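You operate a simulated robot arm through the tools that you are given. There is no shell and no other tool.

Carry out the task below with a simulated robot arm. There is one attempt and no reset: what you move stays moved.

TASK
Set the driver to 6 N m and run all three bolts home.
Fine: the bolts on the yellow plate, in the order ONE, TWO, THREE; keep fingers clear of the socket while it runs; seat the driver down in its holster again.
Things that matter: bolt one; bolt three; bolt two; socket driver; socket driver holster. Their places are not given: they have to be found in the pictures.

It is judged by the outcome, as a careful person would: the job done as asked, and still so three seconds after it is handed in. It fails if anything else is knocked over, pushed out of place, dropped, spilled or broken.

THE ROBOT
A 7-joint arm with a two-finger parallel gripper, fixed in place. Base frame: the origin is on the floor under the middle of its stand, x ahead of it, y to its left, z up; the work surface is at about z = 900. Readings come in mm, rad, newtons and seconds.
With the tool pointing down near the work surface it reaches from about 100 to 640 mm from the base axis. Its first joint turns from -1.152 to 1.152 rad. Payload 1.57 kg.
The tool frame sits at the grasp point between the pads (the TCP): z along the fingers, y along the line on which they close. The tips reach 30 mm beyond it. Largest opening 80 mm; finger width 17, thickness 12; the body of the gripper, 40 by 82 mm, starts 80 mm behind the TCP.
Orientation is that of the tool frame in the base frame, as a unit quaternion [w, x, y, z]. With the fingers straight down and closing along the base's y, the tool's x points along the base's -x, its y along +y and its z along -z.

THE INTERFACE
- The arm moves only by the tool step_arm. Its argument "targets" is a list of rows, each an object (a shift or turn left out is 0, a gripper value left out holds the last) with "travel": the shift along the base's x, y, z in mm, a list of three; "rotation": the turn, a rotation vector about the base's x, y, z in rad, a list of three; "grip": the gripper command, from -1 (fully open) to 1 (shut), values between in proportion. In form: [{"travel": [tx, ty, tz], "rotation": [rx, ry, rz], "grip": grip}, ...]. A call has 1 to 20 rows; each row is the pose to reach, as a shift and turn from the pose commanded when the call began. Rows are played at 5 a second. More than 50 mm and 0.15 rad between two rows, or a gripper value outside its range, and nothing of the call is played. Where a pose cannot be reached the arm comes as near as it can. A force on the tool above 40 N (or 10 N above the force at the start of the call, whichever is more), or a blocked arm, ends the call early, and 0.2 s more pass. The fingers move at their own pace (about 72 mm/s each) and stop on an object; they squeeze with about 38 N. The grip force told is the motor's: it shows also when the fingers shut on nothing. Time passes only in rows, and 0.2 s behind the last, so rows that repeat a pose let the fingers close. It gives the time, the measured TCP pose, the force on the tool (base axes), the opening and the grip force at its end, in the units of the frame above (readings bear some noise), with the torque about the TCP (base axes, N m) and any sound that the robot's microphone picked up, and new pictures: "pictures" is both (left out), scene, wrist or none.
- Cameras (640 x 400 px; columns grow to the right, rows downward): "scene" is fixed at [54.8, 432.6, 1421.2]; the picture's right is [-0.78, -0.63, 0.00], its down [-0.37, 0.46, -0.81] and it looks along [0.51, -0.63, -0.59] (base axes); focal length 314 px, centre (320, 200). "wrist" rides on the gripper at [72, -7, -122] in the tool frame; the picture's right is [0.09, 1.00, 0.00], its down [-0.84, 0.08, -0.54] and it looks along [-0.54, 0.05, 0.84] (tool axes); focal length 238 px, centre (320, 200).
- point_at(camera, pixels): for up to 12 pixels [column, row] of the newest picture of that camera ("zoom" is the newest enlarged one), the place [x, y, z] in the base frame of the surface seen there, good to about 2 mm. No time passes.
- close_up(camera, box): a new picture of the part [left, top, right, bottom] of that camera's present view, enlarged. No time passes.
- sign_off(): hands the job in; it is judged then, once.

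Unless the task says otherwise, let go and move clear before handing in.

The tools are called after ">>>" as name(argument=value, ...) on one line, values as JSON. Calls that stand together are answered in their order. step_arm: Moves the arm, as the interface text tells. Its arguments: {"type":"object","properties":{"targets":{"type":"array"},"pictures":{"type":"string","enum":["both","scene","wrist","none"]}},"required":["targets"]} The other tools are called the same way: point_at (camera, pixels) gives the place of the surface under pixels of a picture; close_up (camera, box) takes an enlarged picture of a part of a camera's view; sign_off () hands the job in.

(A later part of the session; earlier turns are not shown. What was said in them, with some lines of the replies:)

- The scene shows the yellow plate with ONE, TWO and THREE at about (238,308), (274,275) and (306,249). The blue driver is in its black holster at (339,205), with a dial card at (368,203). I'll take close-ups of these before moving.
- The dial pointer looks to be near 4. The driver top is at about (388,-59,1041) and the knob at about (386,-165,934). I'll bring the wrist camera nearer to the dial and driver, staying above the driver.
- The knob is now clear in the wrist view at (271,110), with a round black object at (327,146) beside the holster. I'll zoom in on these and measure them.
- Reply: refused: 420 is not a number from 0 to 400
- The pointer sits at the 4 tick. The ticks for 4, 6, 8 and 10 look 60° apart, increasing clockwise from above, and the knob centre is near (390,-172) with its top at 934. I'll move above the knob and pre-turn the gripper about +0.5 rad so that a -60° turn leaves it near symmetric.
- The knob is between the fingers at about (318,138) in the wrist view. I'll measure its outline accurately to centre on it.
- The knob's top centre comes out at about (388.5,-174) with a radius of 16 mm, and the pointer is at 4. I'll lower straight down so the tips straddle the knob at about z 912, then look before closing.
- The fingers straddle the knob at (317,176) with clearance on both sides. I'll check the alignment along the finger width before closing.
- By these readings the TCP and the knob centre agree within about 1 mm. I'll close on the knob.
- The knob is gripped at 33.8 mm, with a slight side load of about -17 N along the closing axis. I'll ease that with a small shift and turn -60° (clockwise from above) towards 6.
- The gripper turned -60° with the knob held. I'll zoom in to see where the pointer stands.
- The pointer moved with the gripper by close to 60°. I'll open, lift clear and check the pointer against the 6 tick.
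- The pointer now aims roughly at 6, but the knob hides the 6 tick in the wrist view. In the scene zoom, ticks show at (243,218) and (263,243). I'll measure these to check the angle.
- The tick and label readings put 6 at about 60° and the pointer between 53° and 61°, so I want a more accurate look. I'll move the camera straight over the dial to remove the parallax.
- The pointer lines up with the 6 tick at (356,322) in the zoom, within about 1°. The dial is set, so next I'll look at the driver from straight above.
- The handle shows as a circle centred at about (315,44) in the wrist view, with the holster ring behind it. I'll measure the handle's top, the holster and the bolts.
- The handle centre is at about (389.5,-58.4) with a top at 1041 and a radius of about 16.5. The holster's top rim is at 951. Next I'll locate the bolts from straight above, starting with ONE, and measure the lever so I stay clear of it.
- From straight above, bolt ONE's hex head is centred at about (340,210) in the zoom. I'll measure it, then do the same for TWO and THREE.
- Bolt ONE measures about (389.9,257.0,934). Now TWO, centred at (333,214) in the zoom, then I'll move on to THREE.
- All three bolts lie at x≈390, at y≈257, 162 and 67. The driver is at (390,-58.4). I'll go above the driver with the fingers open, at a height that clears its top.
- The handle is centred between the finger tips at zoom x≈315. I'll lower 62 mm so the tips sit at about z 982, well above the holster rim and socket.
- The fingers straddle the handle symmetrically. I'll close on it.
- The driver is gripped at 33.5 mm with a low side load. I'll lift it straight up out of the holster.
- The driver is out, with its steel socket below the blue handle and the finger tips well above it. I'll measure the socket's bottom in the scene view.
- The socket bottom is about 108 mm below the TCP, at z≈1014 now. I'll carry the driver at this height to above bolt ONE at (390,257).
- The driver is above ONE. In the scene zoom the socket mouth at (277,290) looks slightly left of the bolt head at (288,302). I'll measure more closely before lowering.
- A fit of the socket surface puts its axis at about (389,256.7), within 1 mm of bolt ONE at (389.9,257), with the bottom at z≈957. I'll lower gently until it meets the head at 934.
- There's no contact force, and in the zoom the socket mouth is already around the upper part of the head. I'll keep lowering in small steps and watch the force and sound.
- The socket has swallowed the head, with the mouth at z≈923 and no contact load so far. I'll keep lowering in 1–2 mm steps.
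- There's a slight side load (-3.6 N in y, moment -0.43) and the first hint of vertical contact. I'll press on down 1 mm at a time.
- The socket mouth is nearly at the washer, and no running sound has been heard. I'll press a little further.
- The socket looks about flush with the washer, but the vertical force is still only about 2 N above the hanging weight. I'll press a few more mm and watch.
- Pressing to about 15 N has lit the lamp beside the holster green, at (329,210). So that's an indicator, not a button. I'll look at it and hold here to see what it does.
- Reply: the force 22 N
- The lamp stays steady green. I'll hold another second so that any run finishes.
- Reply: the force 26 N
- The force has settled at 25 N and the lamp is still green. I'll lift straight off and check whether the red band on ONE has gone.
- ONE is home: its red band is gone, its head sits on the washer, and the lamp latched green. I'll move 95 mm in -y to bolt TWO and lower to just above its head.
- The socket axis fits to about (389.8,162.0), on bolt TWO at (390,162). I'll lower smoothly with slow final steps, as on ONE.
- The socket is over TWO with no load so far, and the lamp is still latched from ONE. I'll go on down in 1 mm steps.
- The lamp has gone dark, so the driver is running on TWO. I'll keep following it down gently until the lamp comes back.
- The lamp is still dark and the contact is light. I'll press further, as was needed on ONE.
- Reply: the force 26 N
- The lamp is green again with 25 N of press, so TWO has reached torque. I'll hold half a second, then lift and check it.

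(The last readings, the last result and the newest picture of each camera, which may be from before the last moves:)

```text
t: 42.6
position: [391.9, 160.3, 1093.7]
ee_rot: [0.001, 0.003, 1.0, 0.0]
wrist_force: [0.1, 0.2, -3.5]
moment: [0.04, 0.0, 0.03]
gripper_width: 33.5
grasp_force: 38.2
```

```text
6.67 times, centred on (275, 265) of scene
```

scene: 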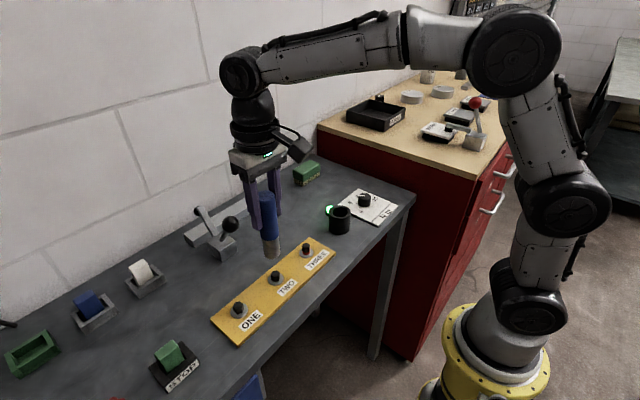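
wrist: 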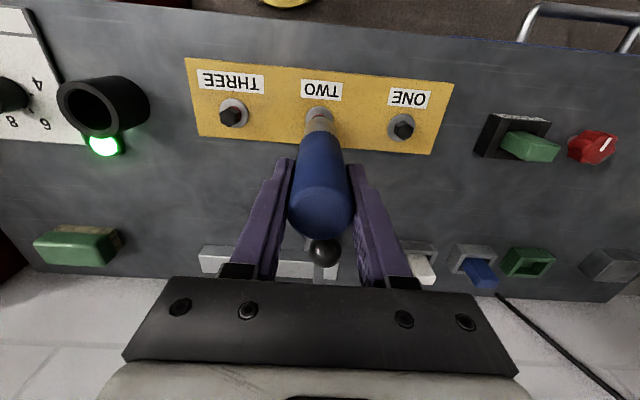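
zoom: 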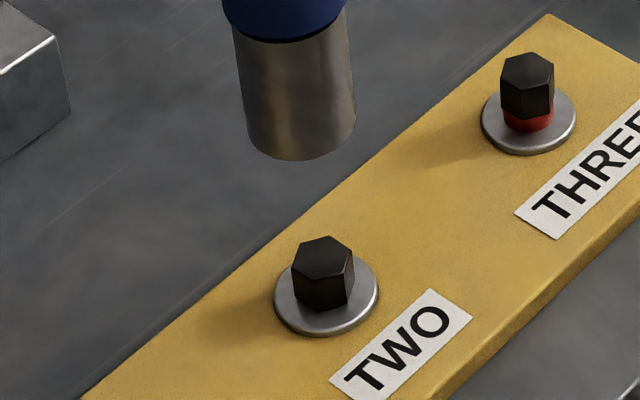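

TWO is home: no red is left and its head is on the washer. I'll move on to THREE at (390,67).

>>> step_arm(targets=[{"travel": [0, -30, 0], "grip": 1}, {"travel": [0, -65, 0], "grip": 1}, {"travel": [0, -95, 0], "grip": 1}, {"travel": [0, -95, -15], "grip": 1}, {"travel": [0, -95, -30], "grip": 1}, {"travel": [0, -95, -30], "grip": 1}])

>>> close_up(camera="scene", box=[275, 205, 335, 265])

>>> close_up(camera="wrist", box=[240, 60, 400, 160])

>>> point_at(camera="scene", pixels=[[298, 232], [302, 232], [306, 231], [310, 230], [300, 228], [304, 228], [308, 227], [303, 237], [306, 236]])

```text
t: 44.0
position: [390.8, 65.3, 1062.8]
ee_rot: [0.0, 0.004, 1.0, 0.0]
wrist_force: [0.6, 0.4, -3.2]
moment: [-0.04, 0.01, -0.02]
gripper_width: 33.6
grasp_force: 37.9
```

scene: 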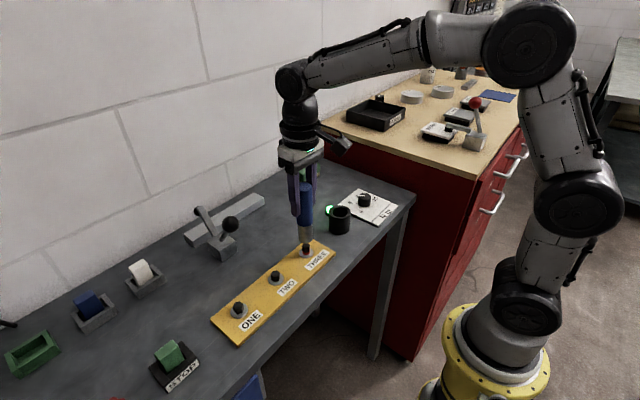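
wrist: 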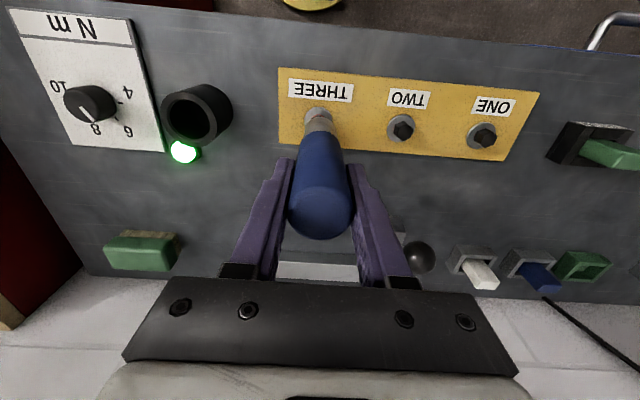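

```text
6.67 times, centred on (305, 235) of scene
```

zoom: 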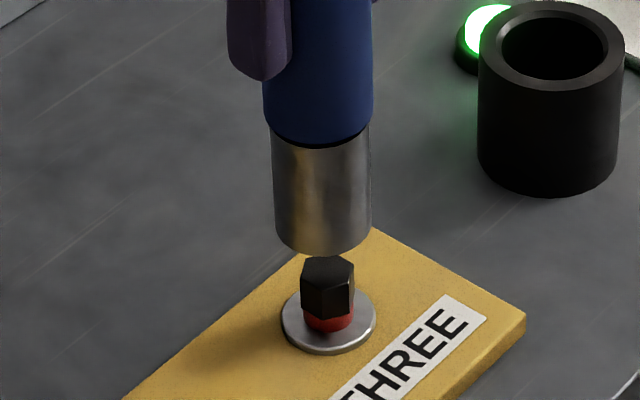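

```text
4.00 times, centred on (320, 110) of wrist
```

zoom: 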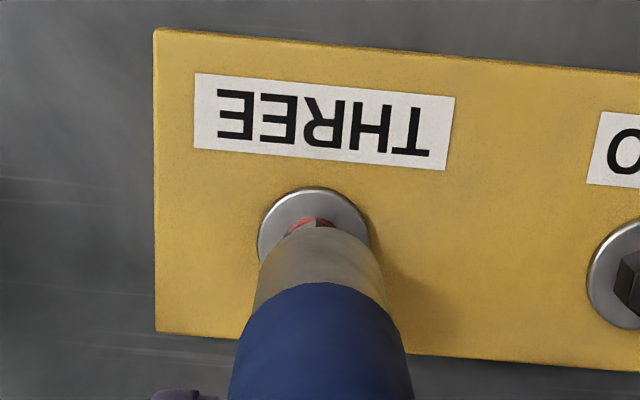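

```text
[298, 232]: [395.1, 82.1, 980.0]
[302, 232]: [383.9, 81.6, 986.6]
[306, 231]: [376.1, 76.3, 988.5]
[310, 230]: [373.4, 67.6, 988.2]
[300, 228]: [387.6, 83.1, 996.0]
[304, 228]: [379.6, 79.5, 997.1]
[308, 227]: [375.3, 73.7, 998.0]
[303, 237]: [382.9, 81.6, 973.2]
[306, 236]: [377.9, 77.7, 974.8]
```

The socket axis fits to about (389.6,67.2), on bolt THREE. I'll lower the same way.

>>> step_arm(targets=[{"travel": [0, 0, -10], "grip": 1}, {"travel": [0, 0, -18], "grip": 1}, {"travel": [0, 0, -24], "grip": 1}, {"travel": [0, 0, -28], "grip": 1}, {"travel": [0, 0, -31], "grip": 1}, {"travel": [0, 0, -33], "grip": 1}, {"travel": [0, 0, -35], "grip": 1}, {"travel": [0, 0, -36], "grip": 1}, {"travel": [0, 0, -36], "grip": 1}], pictures="scene")

>>> close_up(camera="scene", box=[260, 170, 380, 270])

```text
t: 46.0
position: [390.7, 67.0, 1027.9]
ee_rot: [0.0, 0.004, 1.0, 0.0]
wrist_force: [1.0, -2.4, -1.7]
moment: [-0.18, -0.02, 0.01]
gripper_width: 33.4
grasp_force: 37.8
```

scene: 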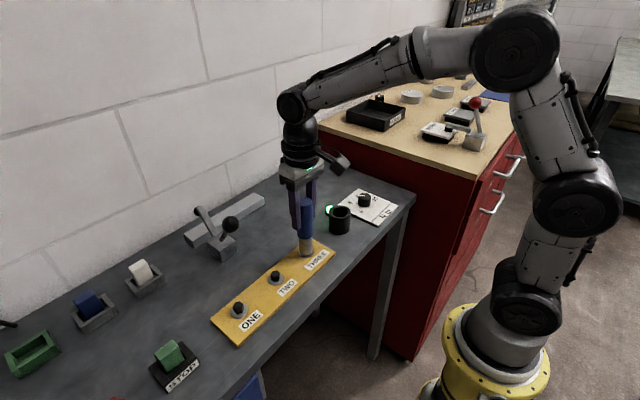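

```text
4.00 times, centred on (320, 220) of scene
```

zoom: 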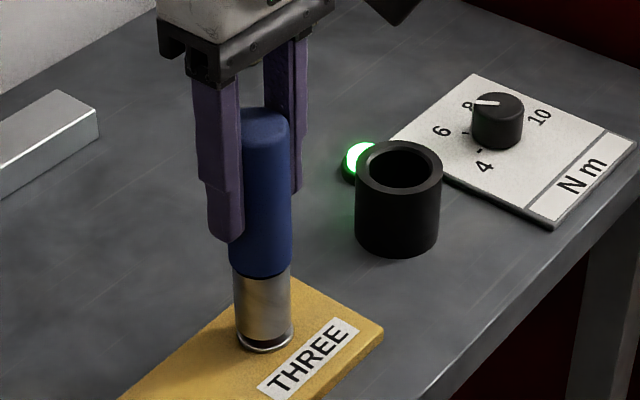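

The socket is over THREE's head and contact is light. I'll keep lowering gently and watch the lamp.

>>> step_arm(targets=[{"travel": [0, 0, -1], "grip": 1}, {"travel": [0, 0, -2], "grip": 1}, {"travel": [0, 0, -3], "grip": 1}, {"travel": [0, 0, -4], "grip": 1}, {"travel": [0, 0, -4], "grip": 1}], pictures="scene")

>>> close_up(camera="scene", box=[260, 170, 380, 270])

```text
t: 47.2
position: [390.6, 67.9, 1024.5]
ee_rot: [0.001, 0.003, 1.0, 0.001]
wrist_force: [-0.7, -0.2, -0.5]
moment: [-0.02, 0.08, 0.02]
gripper_width: 33.4
grasp_force: 37.6
```

scene: 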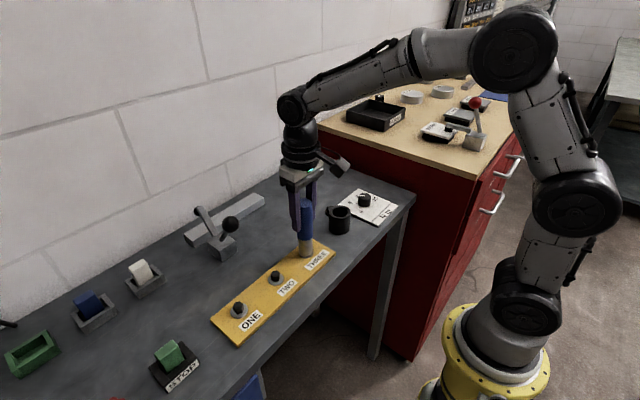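

```text
4.00 times, centred on (320, 220) of scene
```

zoom: 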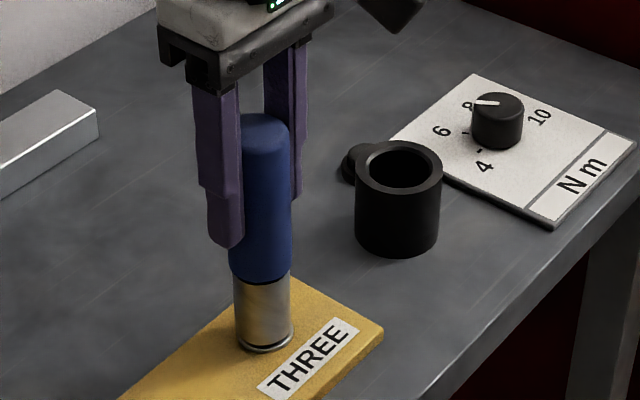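

The lamp is dark, so THREE is running. I'll follow it down until the lamp turns green.

>>> step_arm(targets=[{"travel": [0, 0, -1], "grip": 1}, {"travel": [0, 0, -2], "grip": 1}, {"travel": [0, 0, -3], "grip": 1}, {"travel": [0, 0, -4], "grip": 1}, {"travel": [0, 0, -5], "grip": 1}, {"travel": [0, 0, -5], "grip": 1}, {"travel": [0, 0, -5], "grip": 1}], pictures="scene")

>>> close_up(camera="scene", box=[260, 170, 380, 270])

```text
t: 48.8
position: [390.9, 66.5, 1021.2]
ee_rot: [0.003, 0.003, 1.0, 0.002]
wrist_force: [-5.4, 5.6, 22.9]
moment: [0.34, 0.5, -0.01]
gripper_width: 33.6
grasp_force: 38.1
```

scene: 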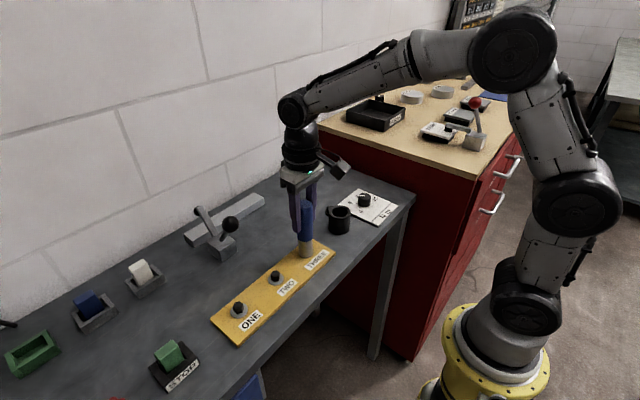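

```text
4.00 times, centred on (320, 220) of scene
```

zoom: 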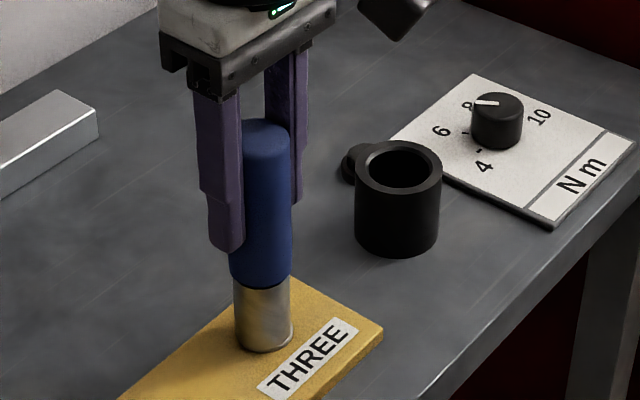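

The press is at 23 N but the lamp is still dark, so the run isn't finished. I'll hold here and wait.

>>> step_arm(targets=[{"travel": [0, 0, 0], "grip": 1}, {"travel": [0, 0, 0], "grip": 1}, {"travel": [0, 0, 0], "grip": 1}], pictures="scene")

>>> close_up(camera="scene", box=[260, 170, 380, 270])

```text
t: 49.6
position: [391.6, 66.2, 1021.9]
ee_rot: [0.002, 0.003, 1.0, 0.0]
wrist_force: [-6.4, 5.1, 30.0]
moment: [0.36, 0.57, -0.02]
gripper_width: 33.5
grasp_force: 38.4
```

scene: 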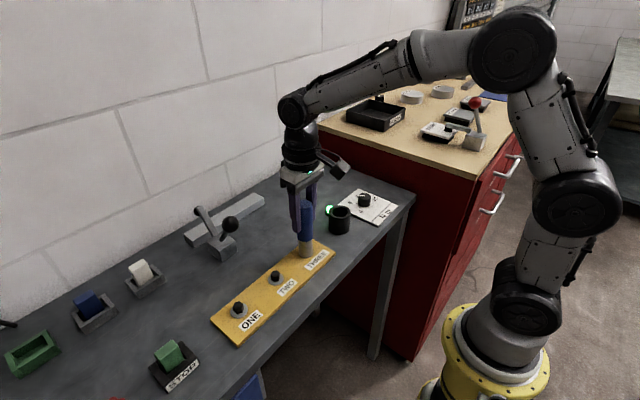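

```text
4.00 times, centred on (320, 220) of scene
```

zoom: 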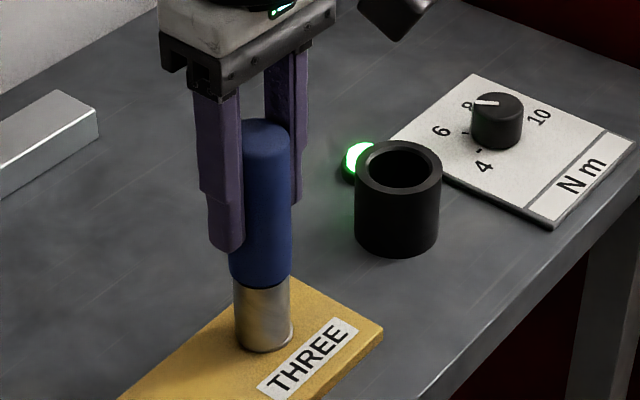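

The lamp is green, so THREE is at torque. I'll hold a moment, then lift to check the bolts.

>>> step_arm(targets=[{"travel": [0, 0, 0], "grip": 1}, {"travel": [0, 0, 0], "grip": 1}, {"travel": [0, 0, 4], "grip": 1}, {"travel": [0, 0, 12], "grip": 1}, {"travel": [0, 0, 25], "grip": 1}, {"travel": [0, 0, 45], "grip": 1}, {"travel": [0, 0, 70], "grip": 1}, {"travel": [0, 0, 90], "grip": 1}, {"travel": [0, 0, 104], "grip": 1}, {"travel": [0, 0, 104], "grip": 1}])

>>> close_up(camera="scene", box=[200, 180, 360, 340])

>>> close_up(camera="scene", box=[275, 205, 335, 265])

>>> close_up(camera="scene", box=[270, 120, 350, 210])

```text
t: 51.8
position: [391.5, 67.8, 1124.1]
ee_rot: [0.0, 0.004, 1.0, 0.0]
wrist_force: [0.4, -1.2, -3.1]
moment: [-0.02, 0.0, 0.04]
gripper_width: 33.4
grasp_force: 38.2
```

scene: 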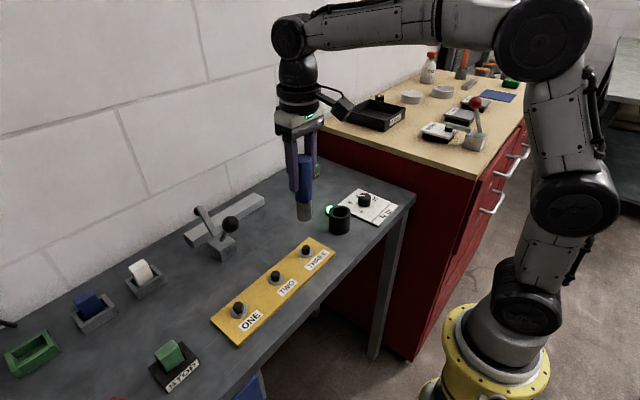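
wrist: 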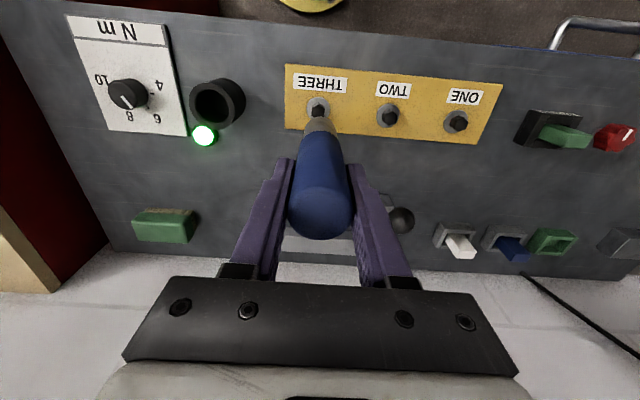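

```text
2.50 times, centred on (280, 260) of scene
```

zoom: 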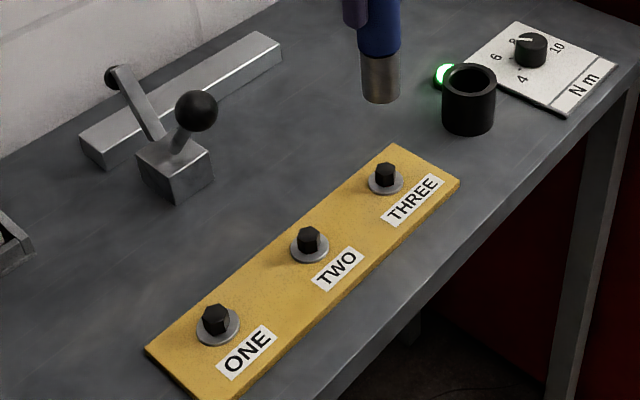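

```text
6.67 times, centred on (305, 235) of scene
```

zoom: 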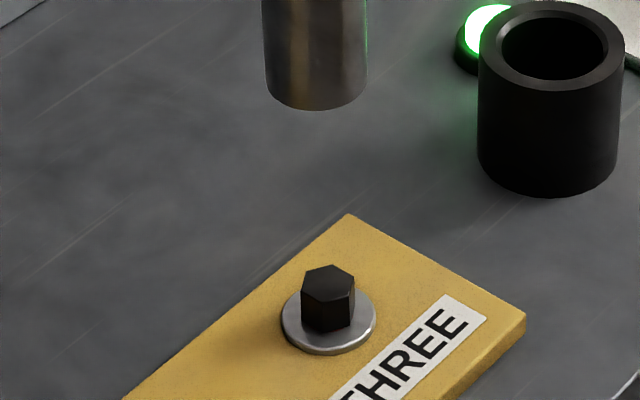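

```text
4.44 times, centred on (310, 165) of scene
```

zoom: 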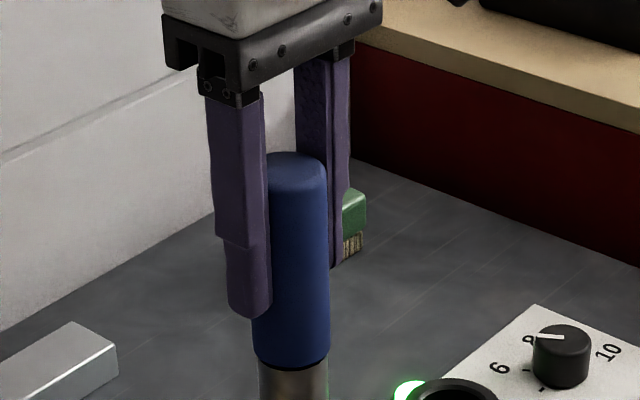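

All three bolts show no red and sit on their washers. I'll carry the driver back above the holster at a safe height and check its alignment.

>>> step_arm(targets=[{"travel": [0, -35, 4], "grip": 1}, {"travel": [0, -75, 4], "grip": 1}, {"travel": [0, -110, 4], "grip": 1}, {"travel": [0, -125.1, 4], "grip": 1}, {"travel": [0, -125.1, -20], "grip": 1}, {"travel": [0, -125.1, -40], "grip": 1}, {"travel": [0, -125.1, -40], "grip": 1}])

>>> close_up(camera="scene", box=[300, 160, 380, 240])

>>> close_up(camera="wrist", box=[240, 60, 400, 160])

>>> point_at(camera="scene", pixels=[[335, 190], [338, 190], [342, 190], [346, 189], [336, 184], [340, 184], [344, 183], [338, 195], [342, 195], [332, 210], [348, 212], [339, 216]])

```text
t: 53.4
position: [389.5, -58.2, 1083.3]
ee_rot: [0.0, 0.003, 1.0, 0.0]
wrist_force: [-0.2, 0.2, -3.9]
moment: [-0.01, -0.03, -0.03]
gripper_width: 33.3
grasp_force: 38.1
```

scene: 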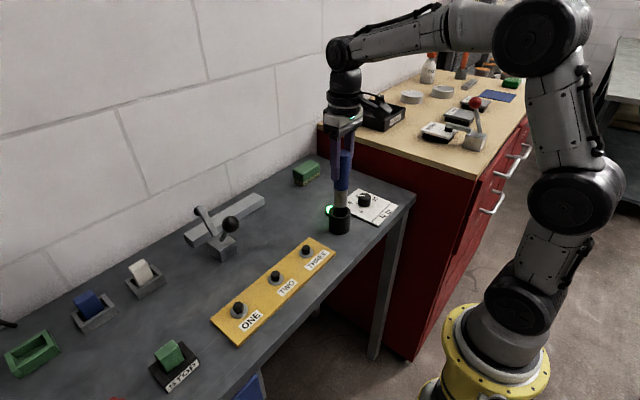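
wrist: 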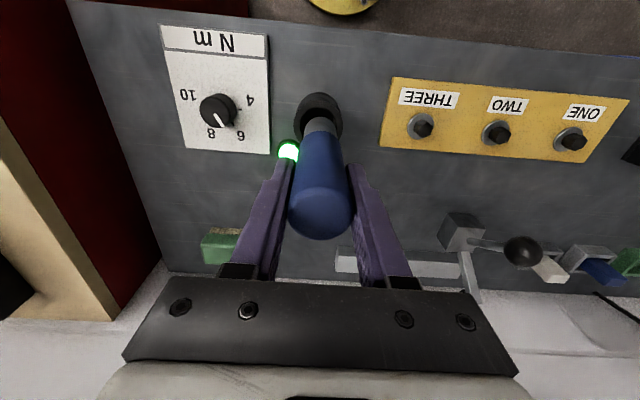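

```text
5.00 times, centred on (340, 200) of scene
```

zoom: 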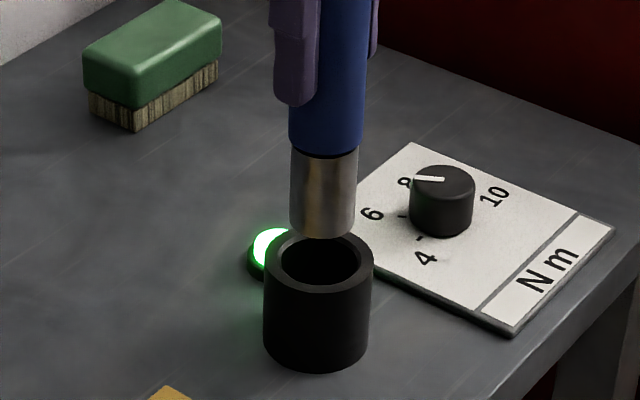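

```text
4.00 times, centred on (320, 110) of wrist
```

zoom: 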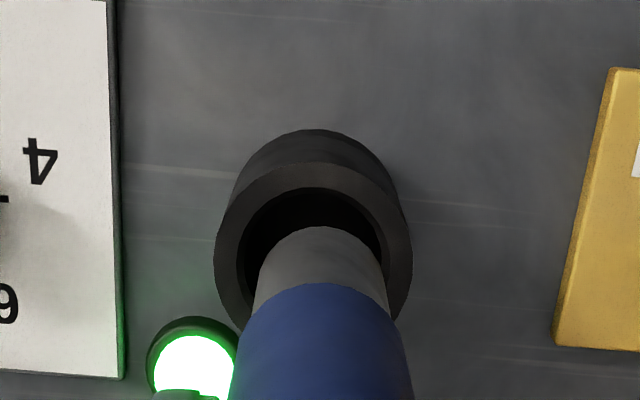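

```text
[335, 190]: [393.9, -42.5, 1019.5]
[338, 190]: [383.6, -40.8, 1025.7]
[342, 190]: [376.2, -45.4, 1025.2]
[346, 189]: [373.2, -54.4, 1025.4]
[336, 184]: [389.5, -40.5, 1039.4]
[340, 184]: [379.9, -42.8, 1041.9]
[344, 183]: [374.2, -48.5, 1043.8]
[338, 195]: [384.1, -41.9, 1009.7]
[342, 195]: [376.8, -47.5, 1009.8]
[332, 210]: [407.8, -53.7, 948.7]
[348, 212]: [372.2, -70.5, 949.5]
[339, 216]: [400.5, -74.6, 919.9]
```

The driver is above the holster, with its axis fitting to about (389.4,-57.2). I'll measure the holster rim precisely, since the handle enters its mouth with under 2 mm of clearance.

>>> point_at(camera="zoom", pixels=[[222, 260], [405, 260], [315, 178], [245, 205], [385, 205], [228, 230], [396, 230], [316, 215], [260, 290], [384, 290]])

>>> close_up(camera="scene", box=[310, 180, 370, 240])

>>> point_at(camera="zoom", pixels=[[228, 245], [358, 245], [290, 290], [240, 225], [350, 225], [245, 270], [340, 272], [290, 180], [265, 180], [320, 180], [292, 305]])

```text
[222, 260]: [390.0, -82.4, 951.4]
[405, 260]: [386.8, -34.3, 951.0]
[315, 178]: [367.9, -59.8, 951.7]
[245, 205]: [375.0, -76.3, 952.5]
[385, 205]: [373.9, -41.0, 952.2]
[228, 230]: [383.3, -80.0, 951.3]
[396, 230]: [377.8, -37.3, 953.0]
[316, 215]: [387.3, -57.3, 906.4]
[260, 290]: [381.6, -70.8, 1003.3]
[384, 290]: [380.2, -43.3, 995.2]
```

```text
6.67 times, centred on (340, 210) of scene
```

zoom: 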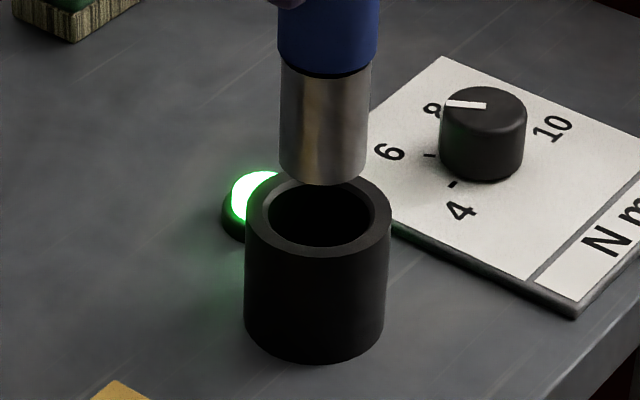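

```text
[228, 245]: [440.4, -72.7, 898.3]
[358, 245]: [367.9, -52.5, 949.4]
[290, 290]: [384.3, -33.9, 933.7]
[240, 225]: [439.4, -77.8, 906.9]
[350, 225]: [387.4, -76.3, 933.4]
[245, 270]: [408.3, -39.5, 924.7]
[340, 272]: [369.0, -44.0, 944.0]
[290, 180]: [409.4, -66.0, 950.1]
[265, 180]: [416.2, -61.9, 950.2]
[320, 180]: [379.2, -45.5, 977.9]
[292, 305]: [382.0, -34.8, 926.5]
```

The holster is centred at y≈-58.4 and the driver axis at about -57.2, so I'll shift about -1 mm in y. Then I'll lower the socket into the bore, stopping before the handle reaches the rim.

>>> step_arm(targets=[{"travel": [0.2, -1, 0], "grip": 1}, {"travel": [0.2, -1, -15], "grip": 1}, {"travel": [0.2, -1, -30], "grip": 1}, {"travel": [0.2, -1, -45], "grip": 1}, {"travel": [0.2, -1, -58], "grip": 1}, {"travel": [0.2, -1, -58], "grip": 1}])

>>> close_up(camera="scene", box=[310, 180, 370, 240])

>>> close_up(camera="wrist", box=[240, 80, 400, 180])

```text
t: 54.8
position: [390.9, -59.4, 1026.2]
ee_rot: [0.0, 0.004, 1.0, 0.001]
wrist_force: [2.5, -0.3, -1.8]
moment: [-0.05, -0.29, 0.0]
gripper_width: 33.5
grasp_force: 38.2
```

scene: 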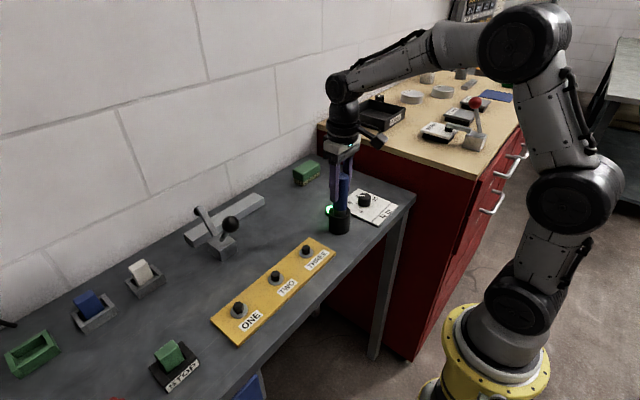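
wrist: 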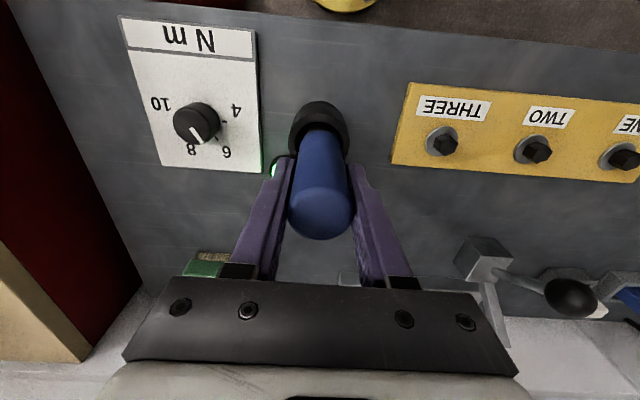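

```text
6.67 times, centred on (340, 210) of scene
```

zoom: 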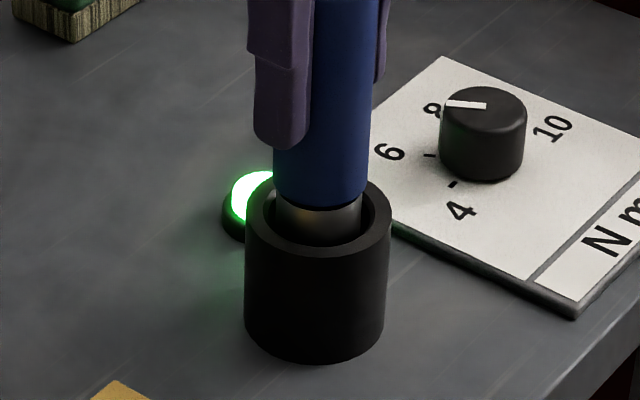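

```text
4.00 times, centred on (320, 130) of wrist
```

zoom: 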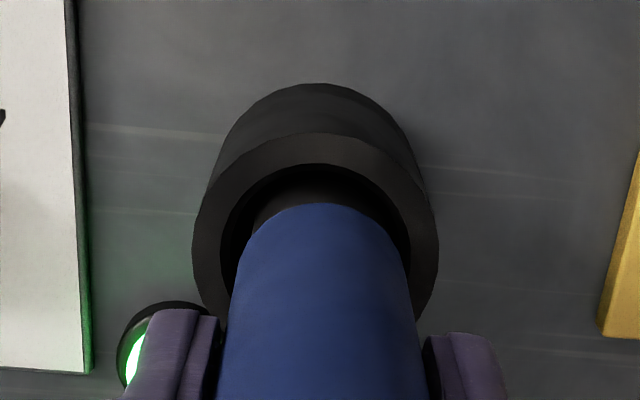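

The socket is well inside the bore, with a small +x push of 2.5 N from the wall. I'll ease +1 mm in x and -0.5 in y, then lower slowly to seat it.

>>> step_arm(targets=[{"travel": [1, -0.5, 0], "grip": 1}, {"travel": [1, -0.5, -3], "grip": 1}, {"travel": [1, -0.5, -6], "grip": 1}, {"travel": [1, -0.5, -9], "grip": 1}, {"travel": [1, -0.5, -9], "grip": 1}])

>>> close_up(camera="scene", box=[310, 180, 370, 240])

>>> close_up(camera="wrist", box=[240, 80, 400, 180])

```text
t: 56.0
position: [391.3, -60.0, 1015.8]
ee_rot: [0.0, 0.004, 1.0, 0.0]
wrist_force: [-0.2, -0.6, -2.7]
moment: [0.01, -0.04, 0.02]
gripper_width: 33.6
grasp_force: 37.7
```

scene: 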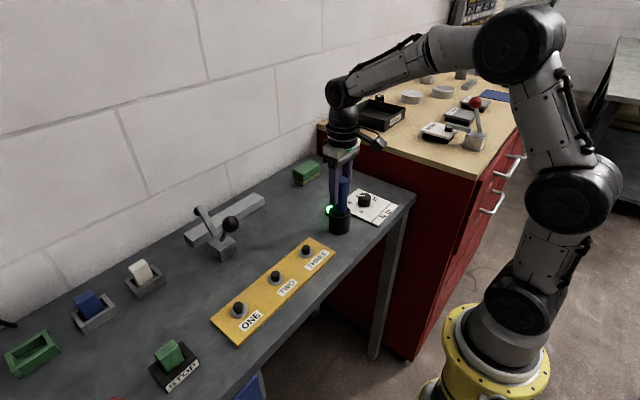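
wrist: 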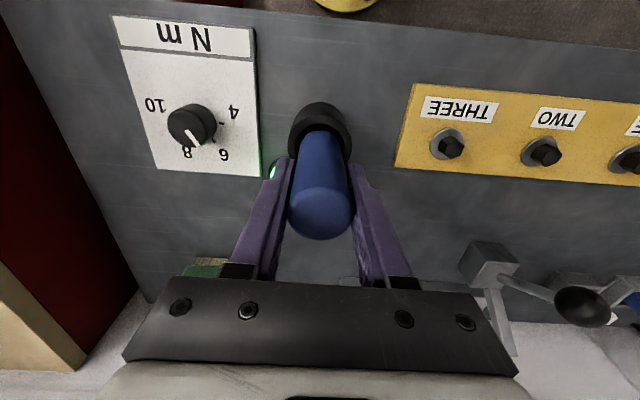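

```text
6.67 times, centred on (340, 210) of scene
```

zoom: 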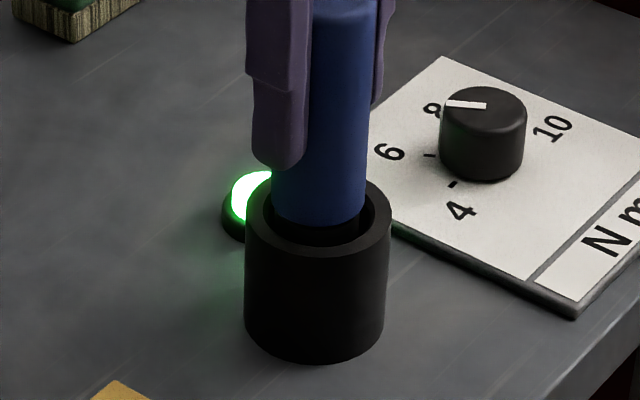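

```text
4.00 times, centred on (320, 130) of wrist
```

zoom: 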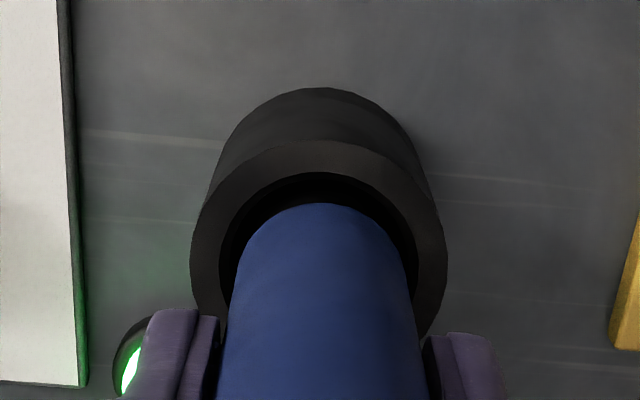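

The side load is gone and the handle is entering the mouth. I'll lower the last few mm until it bottoms out.

>>> step_arm(targets=[{"travel": [0, 0, -1], "grip": 1}, {"travel": [0, 0, -2], "grip": 1}, {"travel": [0, 0, -3], "grip": 1}, {"travel": [0, 0, -4], "grip": 1}, {"travel": [0, 0, -4], "grip": 1}])

>>> close_up(camera="scene", box=[310, 180, 370, 240])

```text
t: 57.2
position: [392.6, -59.2, 1012.9]
ee_rot: [0.0, 0.003, 1.0, 0.0]
wrist_force: [-1.9, 3.9, 5.7]
moment: [0.43, 0.17, 0.06]
gripper_width: 33.7
grasp_force: 38.2
```

scene: 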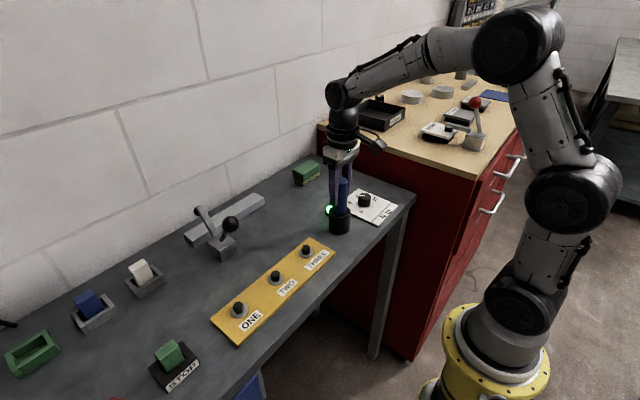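
wrist: 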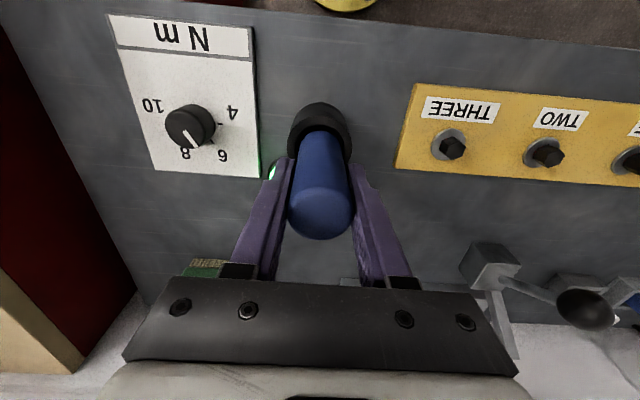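

```text
6.67 times, centred on (340, 210) of scene
```

zoom: 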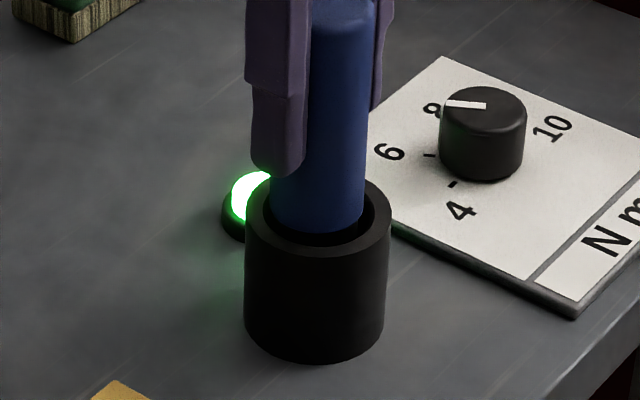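

The vertical force has risen about 9 N, so the driver has bottomed out. I'll check its top height against the original 1041 before releasing.

>>> point_at(camera="wrist", pixels=[[320, 210], [312, 215], [328, 215], [320, 225]])

>>> point_at(camera="scene", pixels=[[341, 180], [342, 183], [340, 205], [339, 225]])

```text
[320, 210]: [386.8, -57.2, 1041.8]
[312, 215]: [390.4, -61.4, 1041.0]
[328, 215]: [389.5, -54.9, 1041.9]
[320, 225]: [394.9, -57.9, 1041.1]
```

```text
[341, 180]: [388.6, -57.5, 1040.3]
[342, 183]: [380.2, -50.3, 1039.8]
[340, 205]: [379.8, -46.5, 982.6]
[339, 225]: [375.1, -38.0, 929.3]
```

The top reads 1041, the same as at the start, so the driver is fully seated. I'll ease the side load and open the fingers.

>>> step_arm(targets=[{"travel": [-0.4, 0.7, 0.5], "grip": 1}, {"travel": [-0.4, 0.7, 0.5], "grip": 1}, {"travel": [-0.4, 0.7, 0.5], "grip": 0}, {"travel": [-0.4, 0.7, 0.5], "grip": -1}, {"travel": [-0.4, 0.7, 0.5], "grip": -1}, {"travel": [-0.4, 0.7, 0.5], "grip": -1}])

```text
t: 58.6
position: [392.1, -59.6, 1013.3]
ee_rot: [-0.001, 0.004, 1.0, 0.0]
wrist_force: [0.2, -1.5, 0.4]
moment: [-0.01, -0.01, -0.03]
gripper_width: 79.8
grasp_force: 0.1
```

scene: 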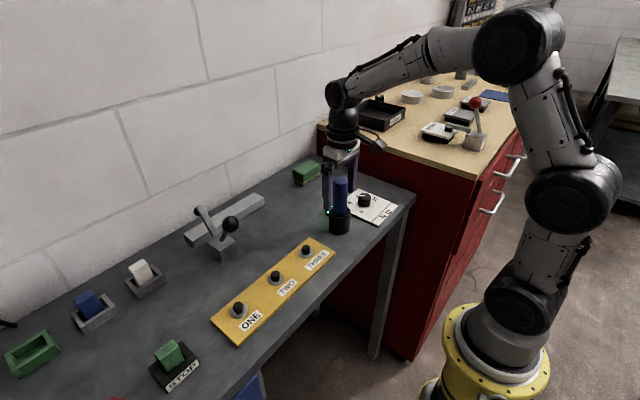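
wrist: 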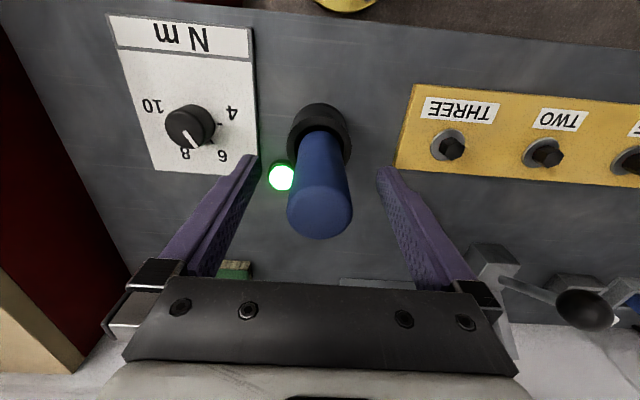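

The fingers are open and clear of the handle on both sides, and the driver stands in its holster. I'll lift straight up well clear and check everything once more.

>>> step_arm(targets=[{"travel": [0, 0, 25]}, {"travel": [0, 0, 60]}, {"travel": [0, 0, 100]}, {"travel": [0, 0, 140]}, {"travel": [0, 40, 165]}, {"travel": [0, 80, 180]}, {"travel": [0, 80, 180]}])

>>> close_up(camera="scene", box=[290, 150, 430, 250])

>>> close_up(camera="scene", box=[200, 225, 340, 350])

>>> close_up(camera="wrist", box=[90, 30, 330, 180])

>>> point_at(camera="scene", pixels=[[341, 180], [338, 205], [342, 205], [339, 225]])

```text
t: 60.2
position: [393.3, 17.6, 1193.0]
ee_rot: [0.0, 0.003, 1.0, -0.001]
wrist_force: [0.1, 0.0, 0.2]
moment: [0.01, -0.03, -0.01]
gripper_width: 79.9
grasp_force: 0.0
```

scene: 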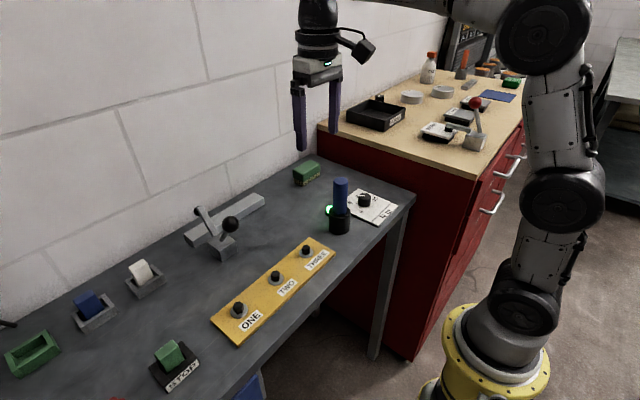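
wrist: 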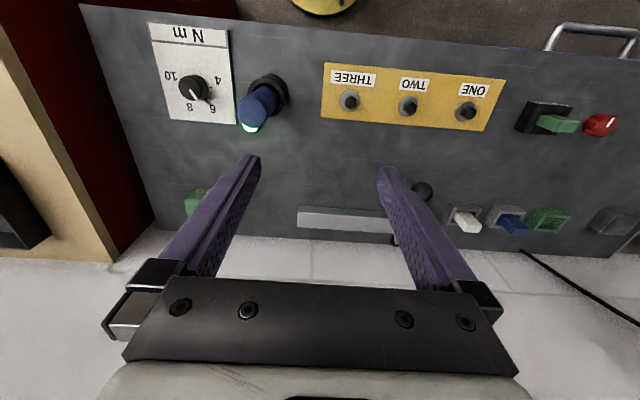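

```text
4.00 times, centred on (360, 200) of scene
```

zoom: 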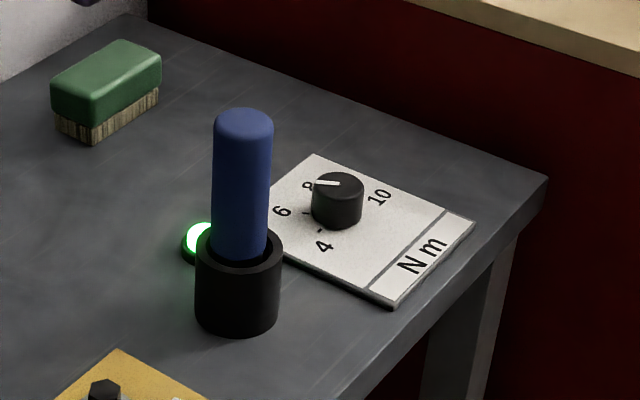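

```text
3.20 times, centred on (270, 288) of scene
```

zoom: 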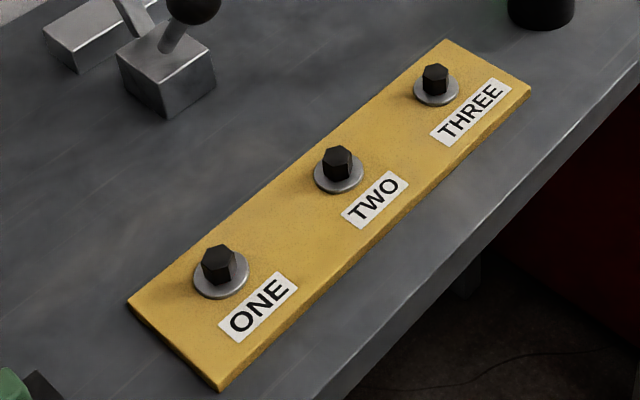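

```text
2.67 times, centred on (210, 105) of wrist
```

zoom: 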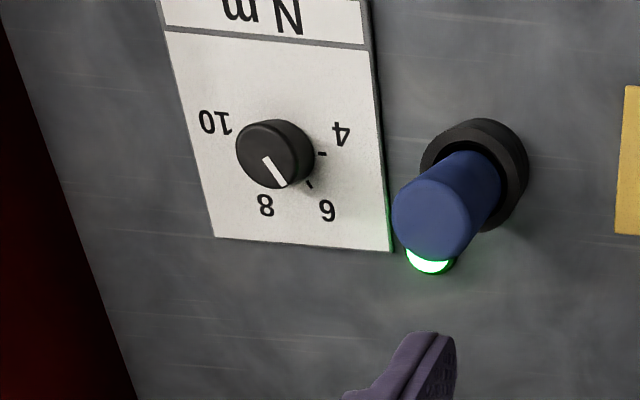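

```text
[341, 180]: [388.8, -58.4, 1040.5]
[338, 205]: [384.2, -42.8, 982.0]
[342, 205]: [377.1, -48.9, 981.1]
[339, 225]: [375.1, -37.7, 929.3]
```

The driver is seated in its holster with its top at 1040.5, as at the start. All three bolts sit on their washers with no red showing, and the dial hasn't moved since I checked it at 6 from straight above. The arm is clear, so I'm handing the job in.

>>> sign_off()

```text
The job is handed in.
```

The job is handed in: the driver is set to 6 N m and all three bolts are run home, in the order ONE, TWO, THREE.

- **Torque setting:** I turned the dial from 4 to 6 and checked the pointer against the 6 tick from straight above. It lined up within about 1°.
- **Bolts:** the lamp beside the holster turned green on each bolt. After each run the red band under the head had gone and the head sat on its washer.
- **Fingers:** the gripper held only the blue handle, with the finger tips well above the steel socket during every run.
- **Driver:** it is back down in its holster with its top at about 1041 mm, the same height as at the start.

I saw nothing else knocked or moved, and the arm was open and clear when I handed in.
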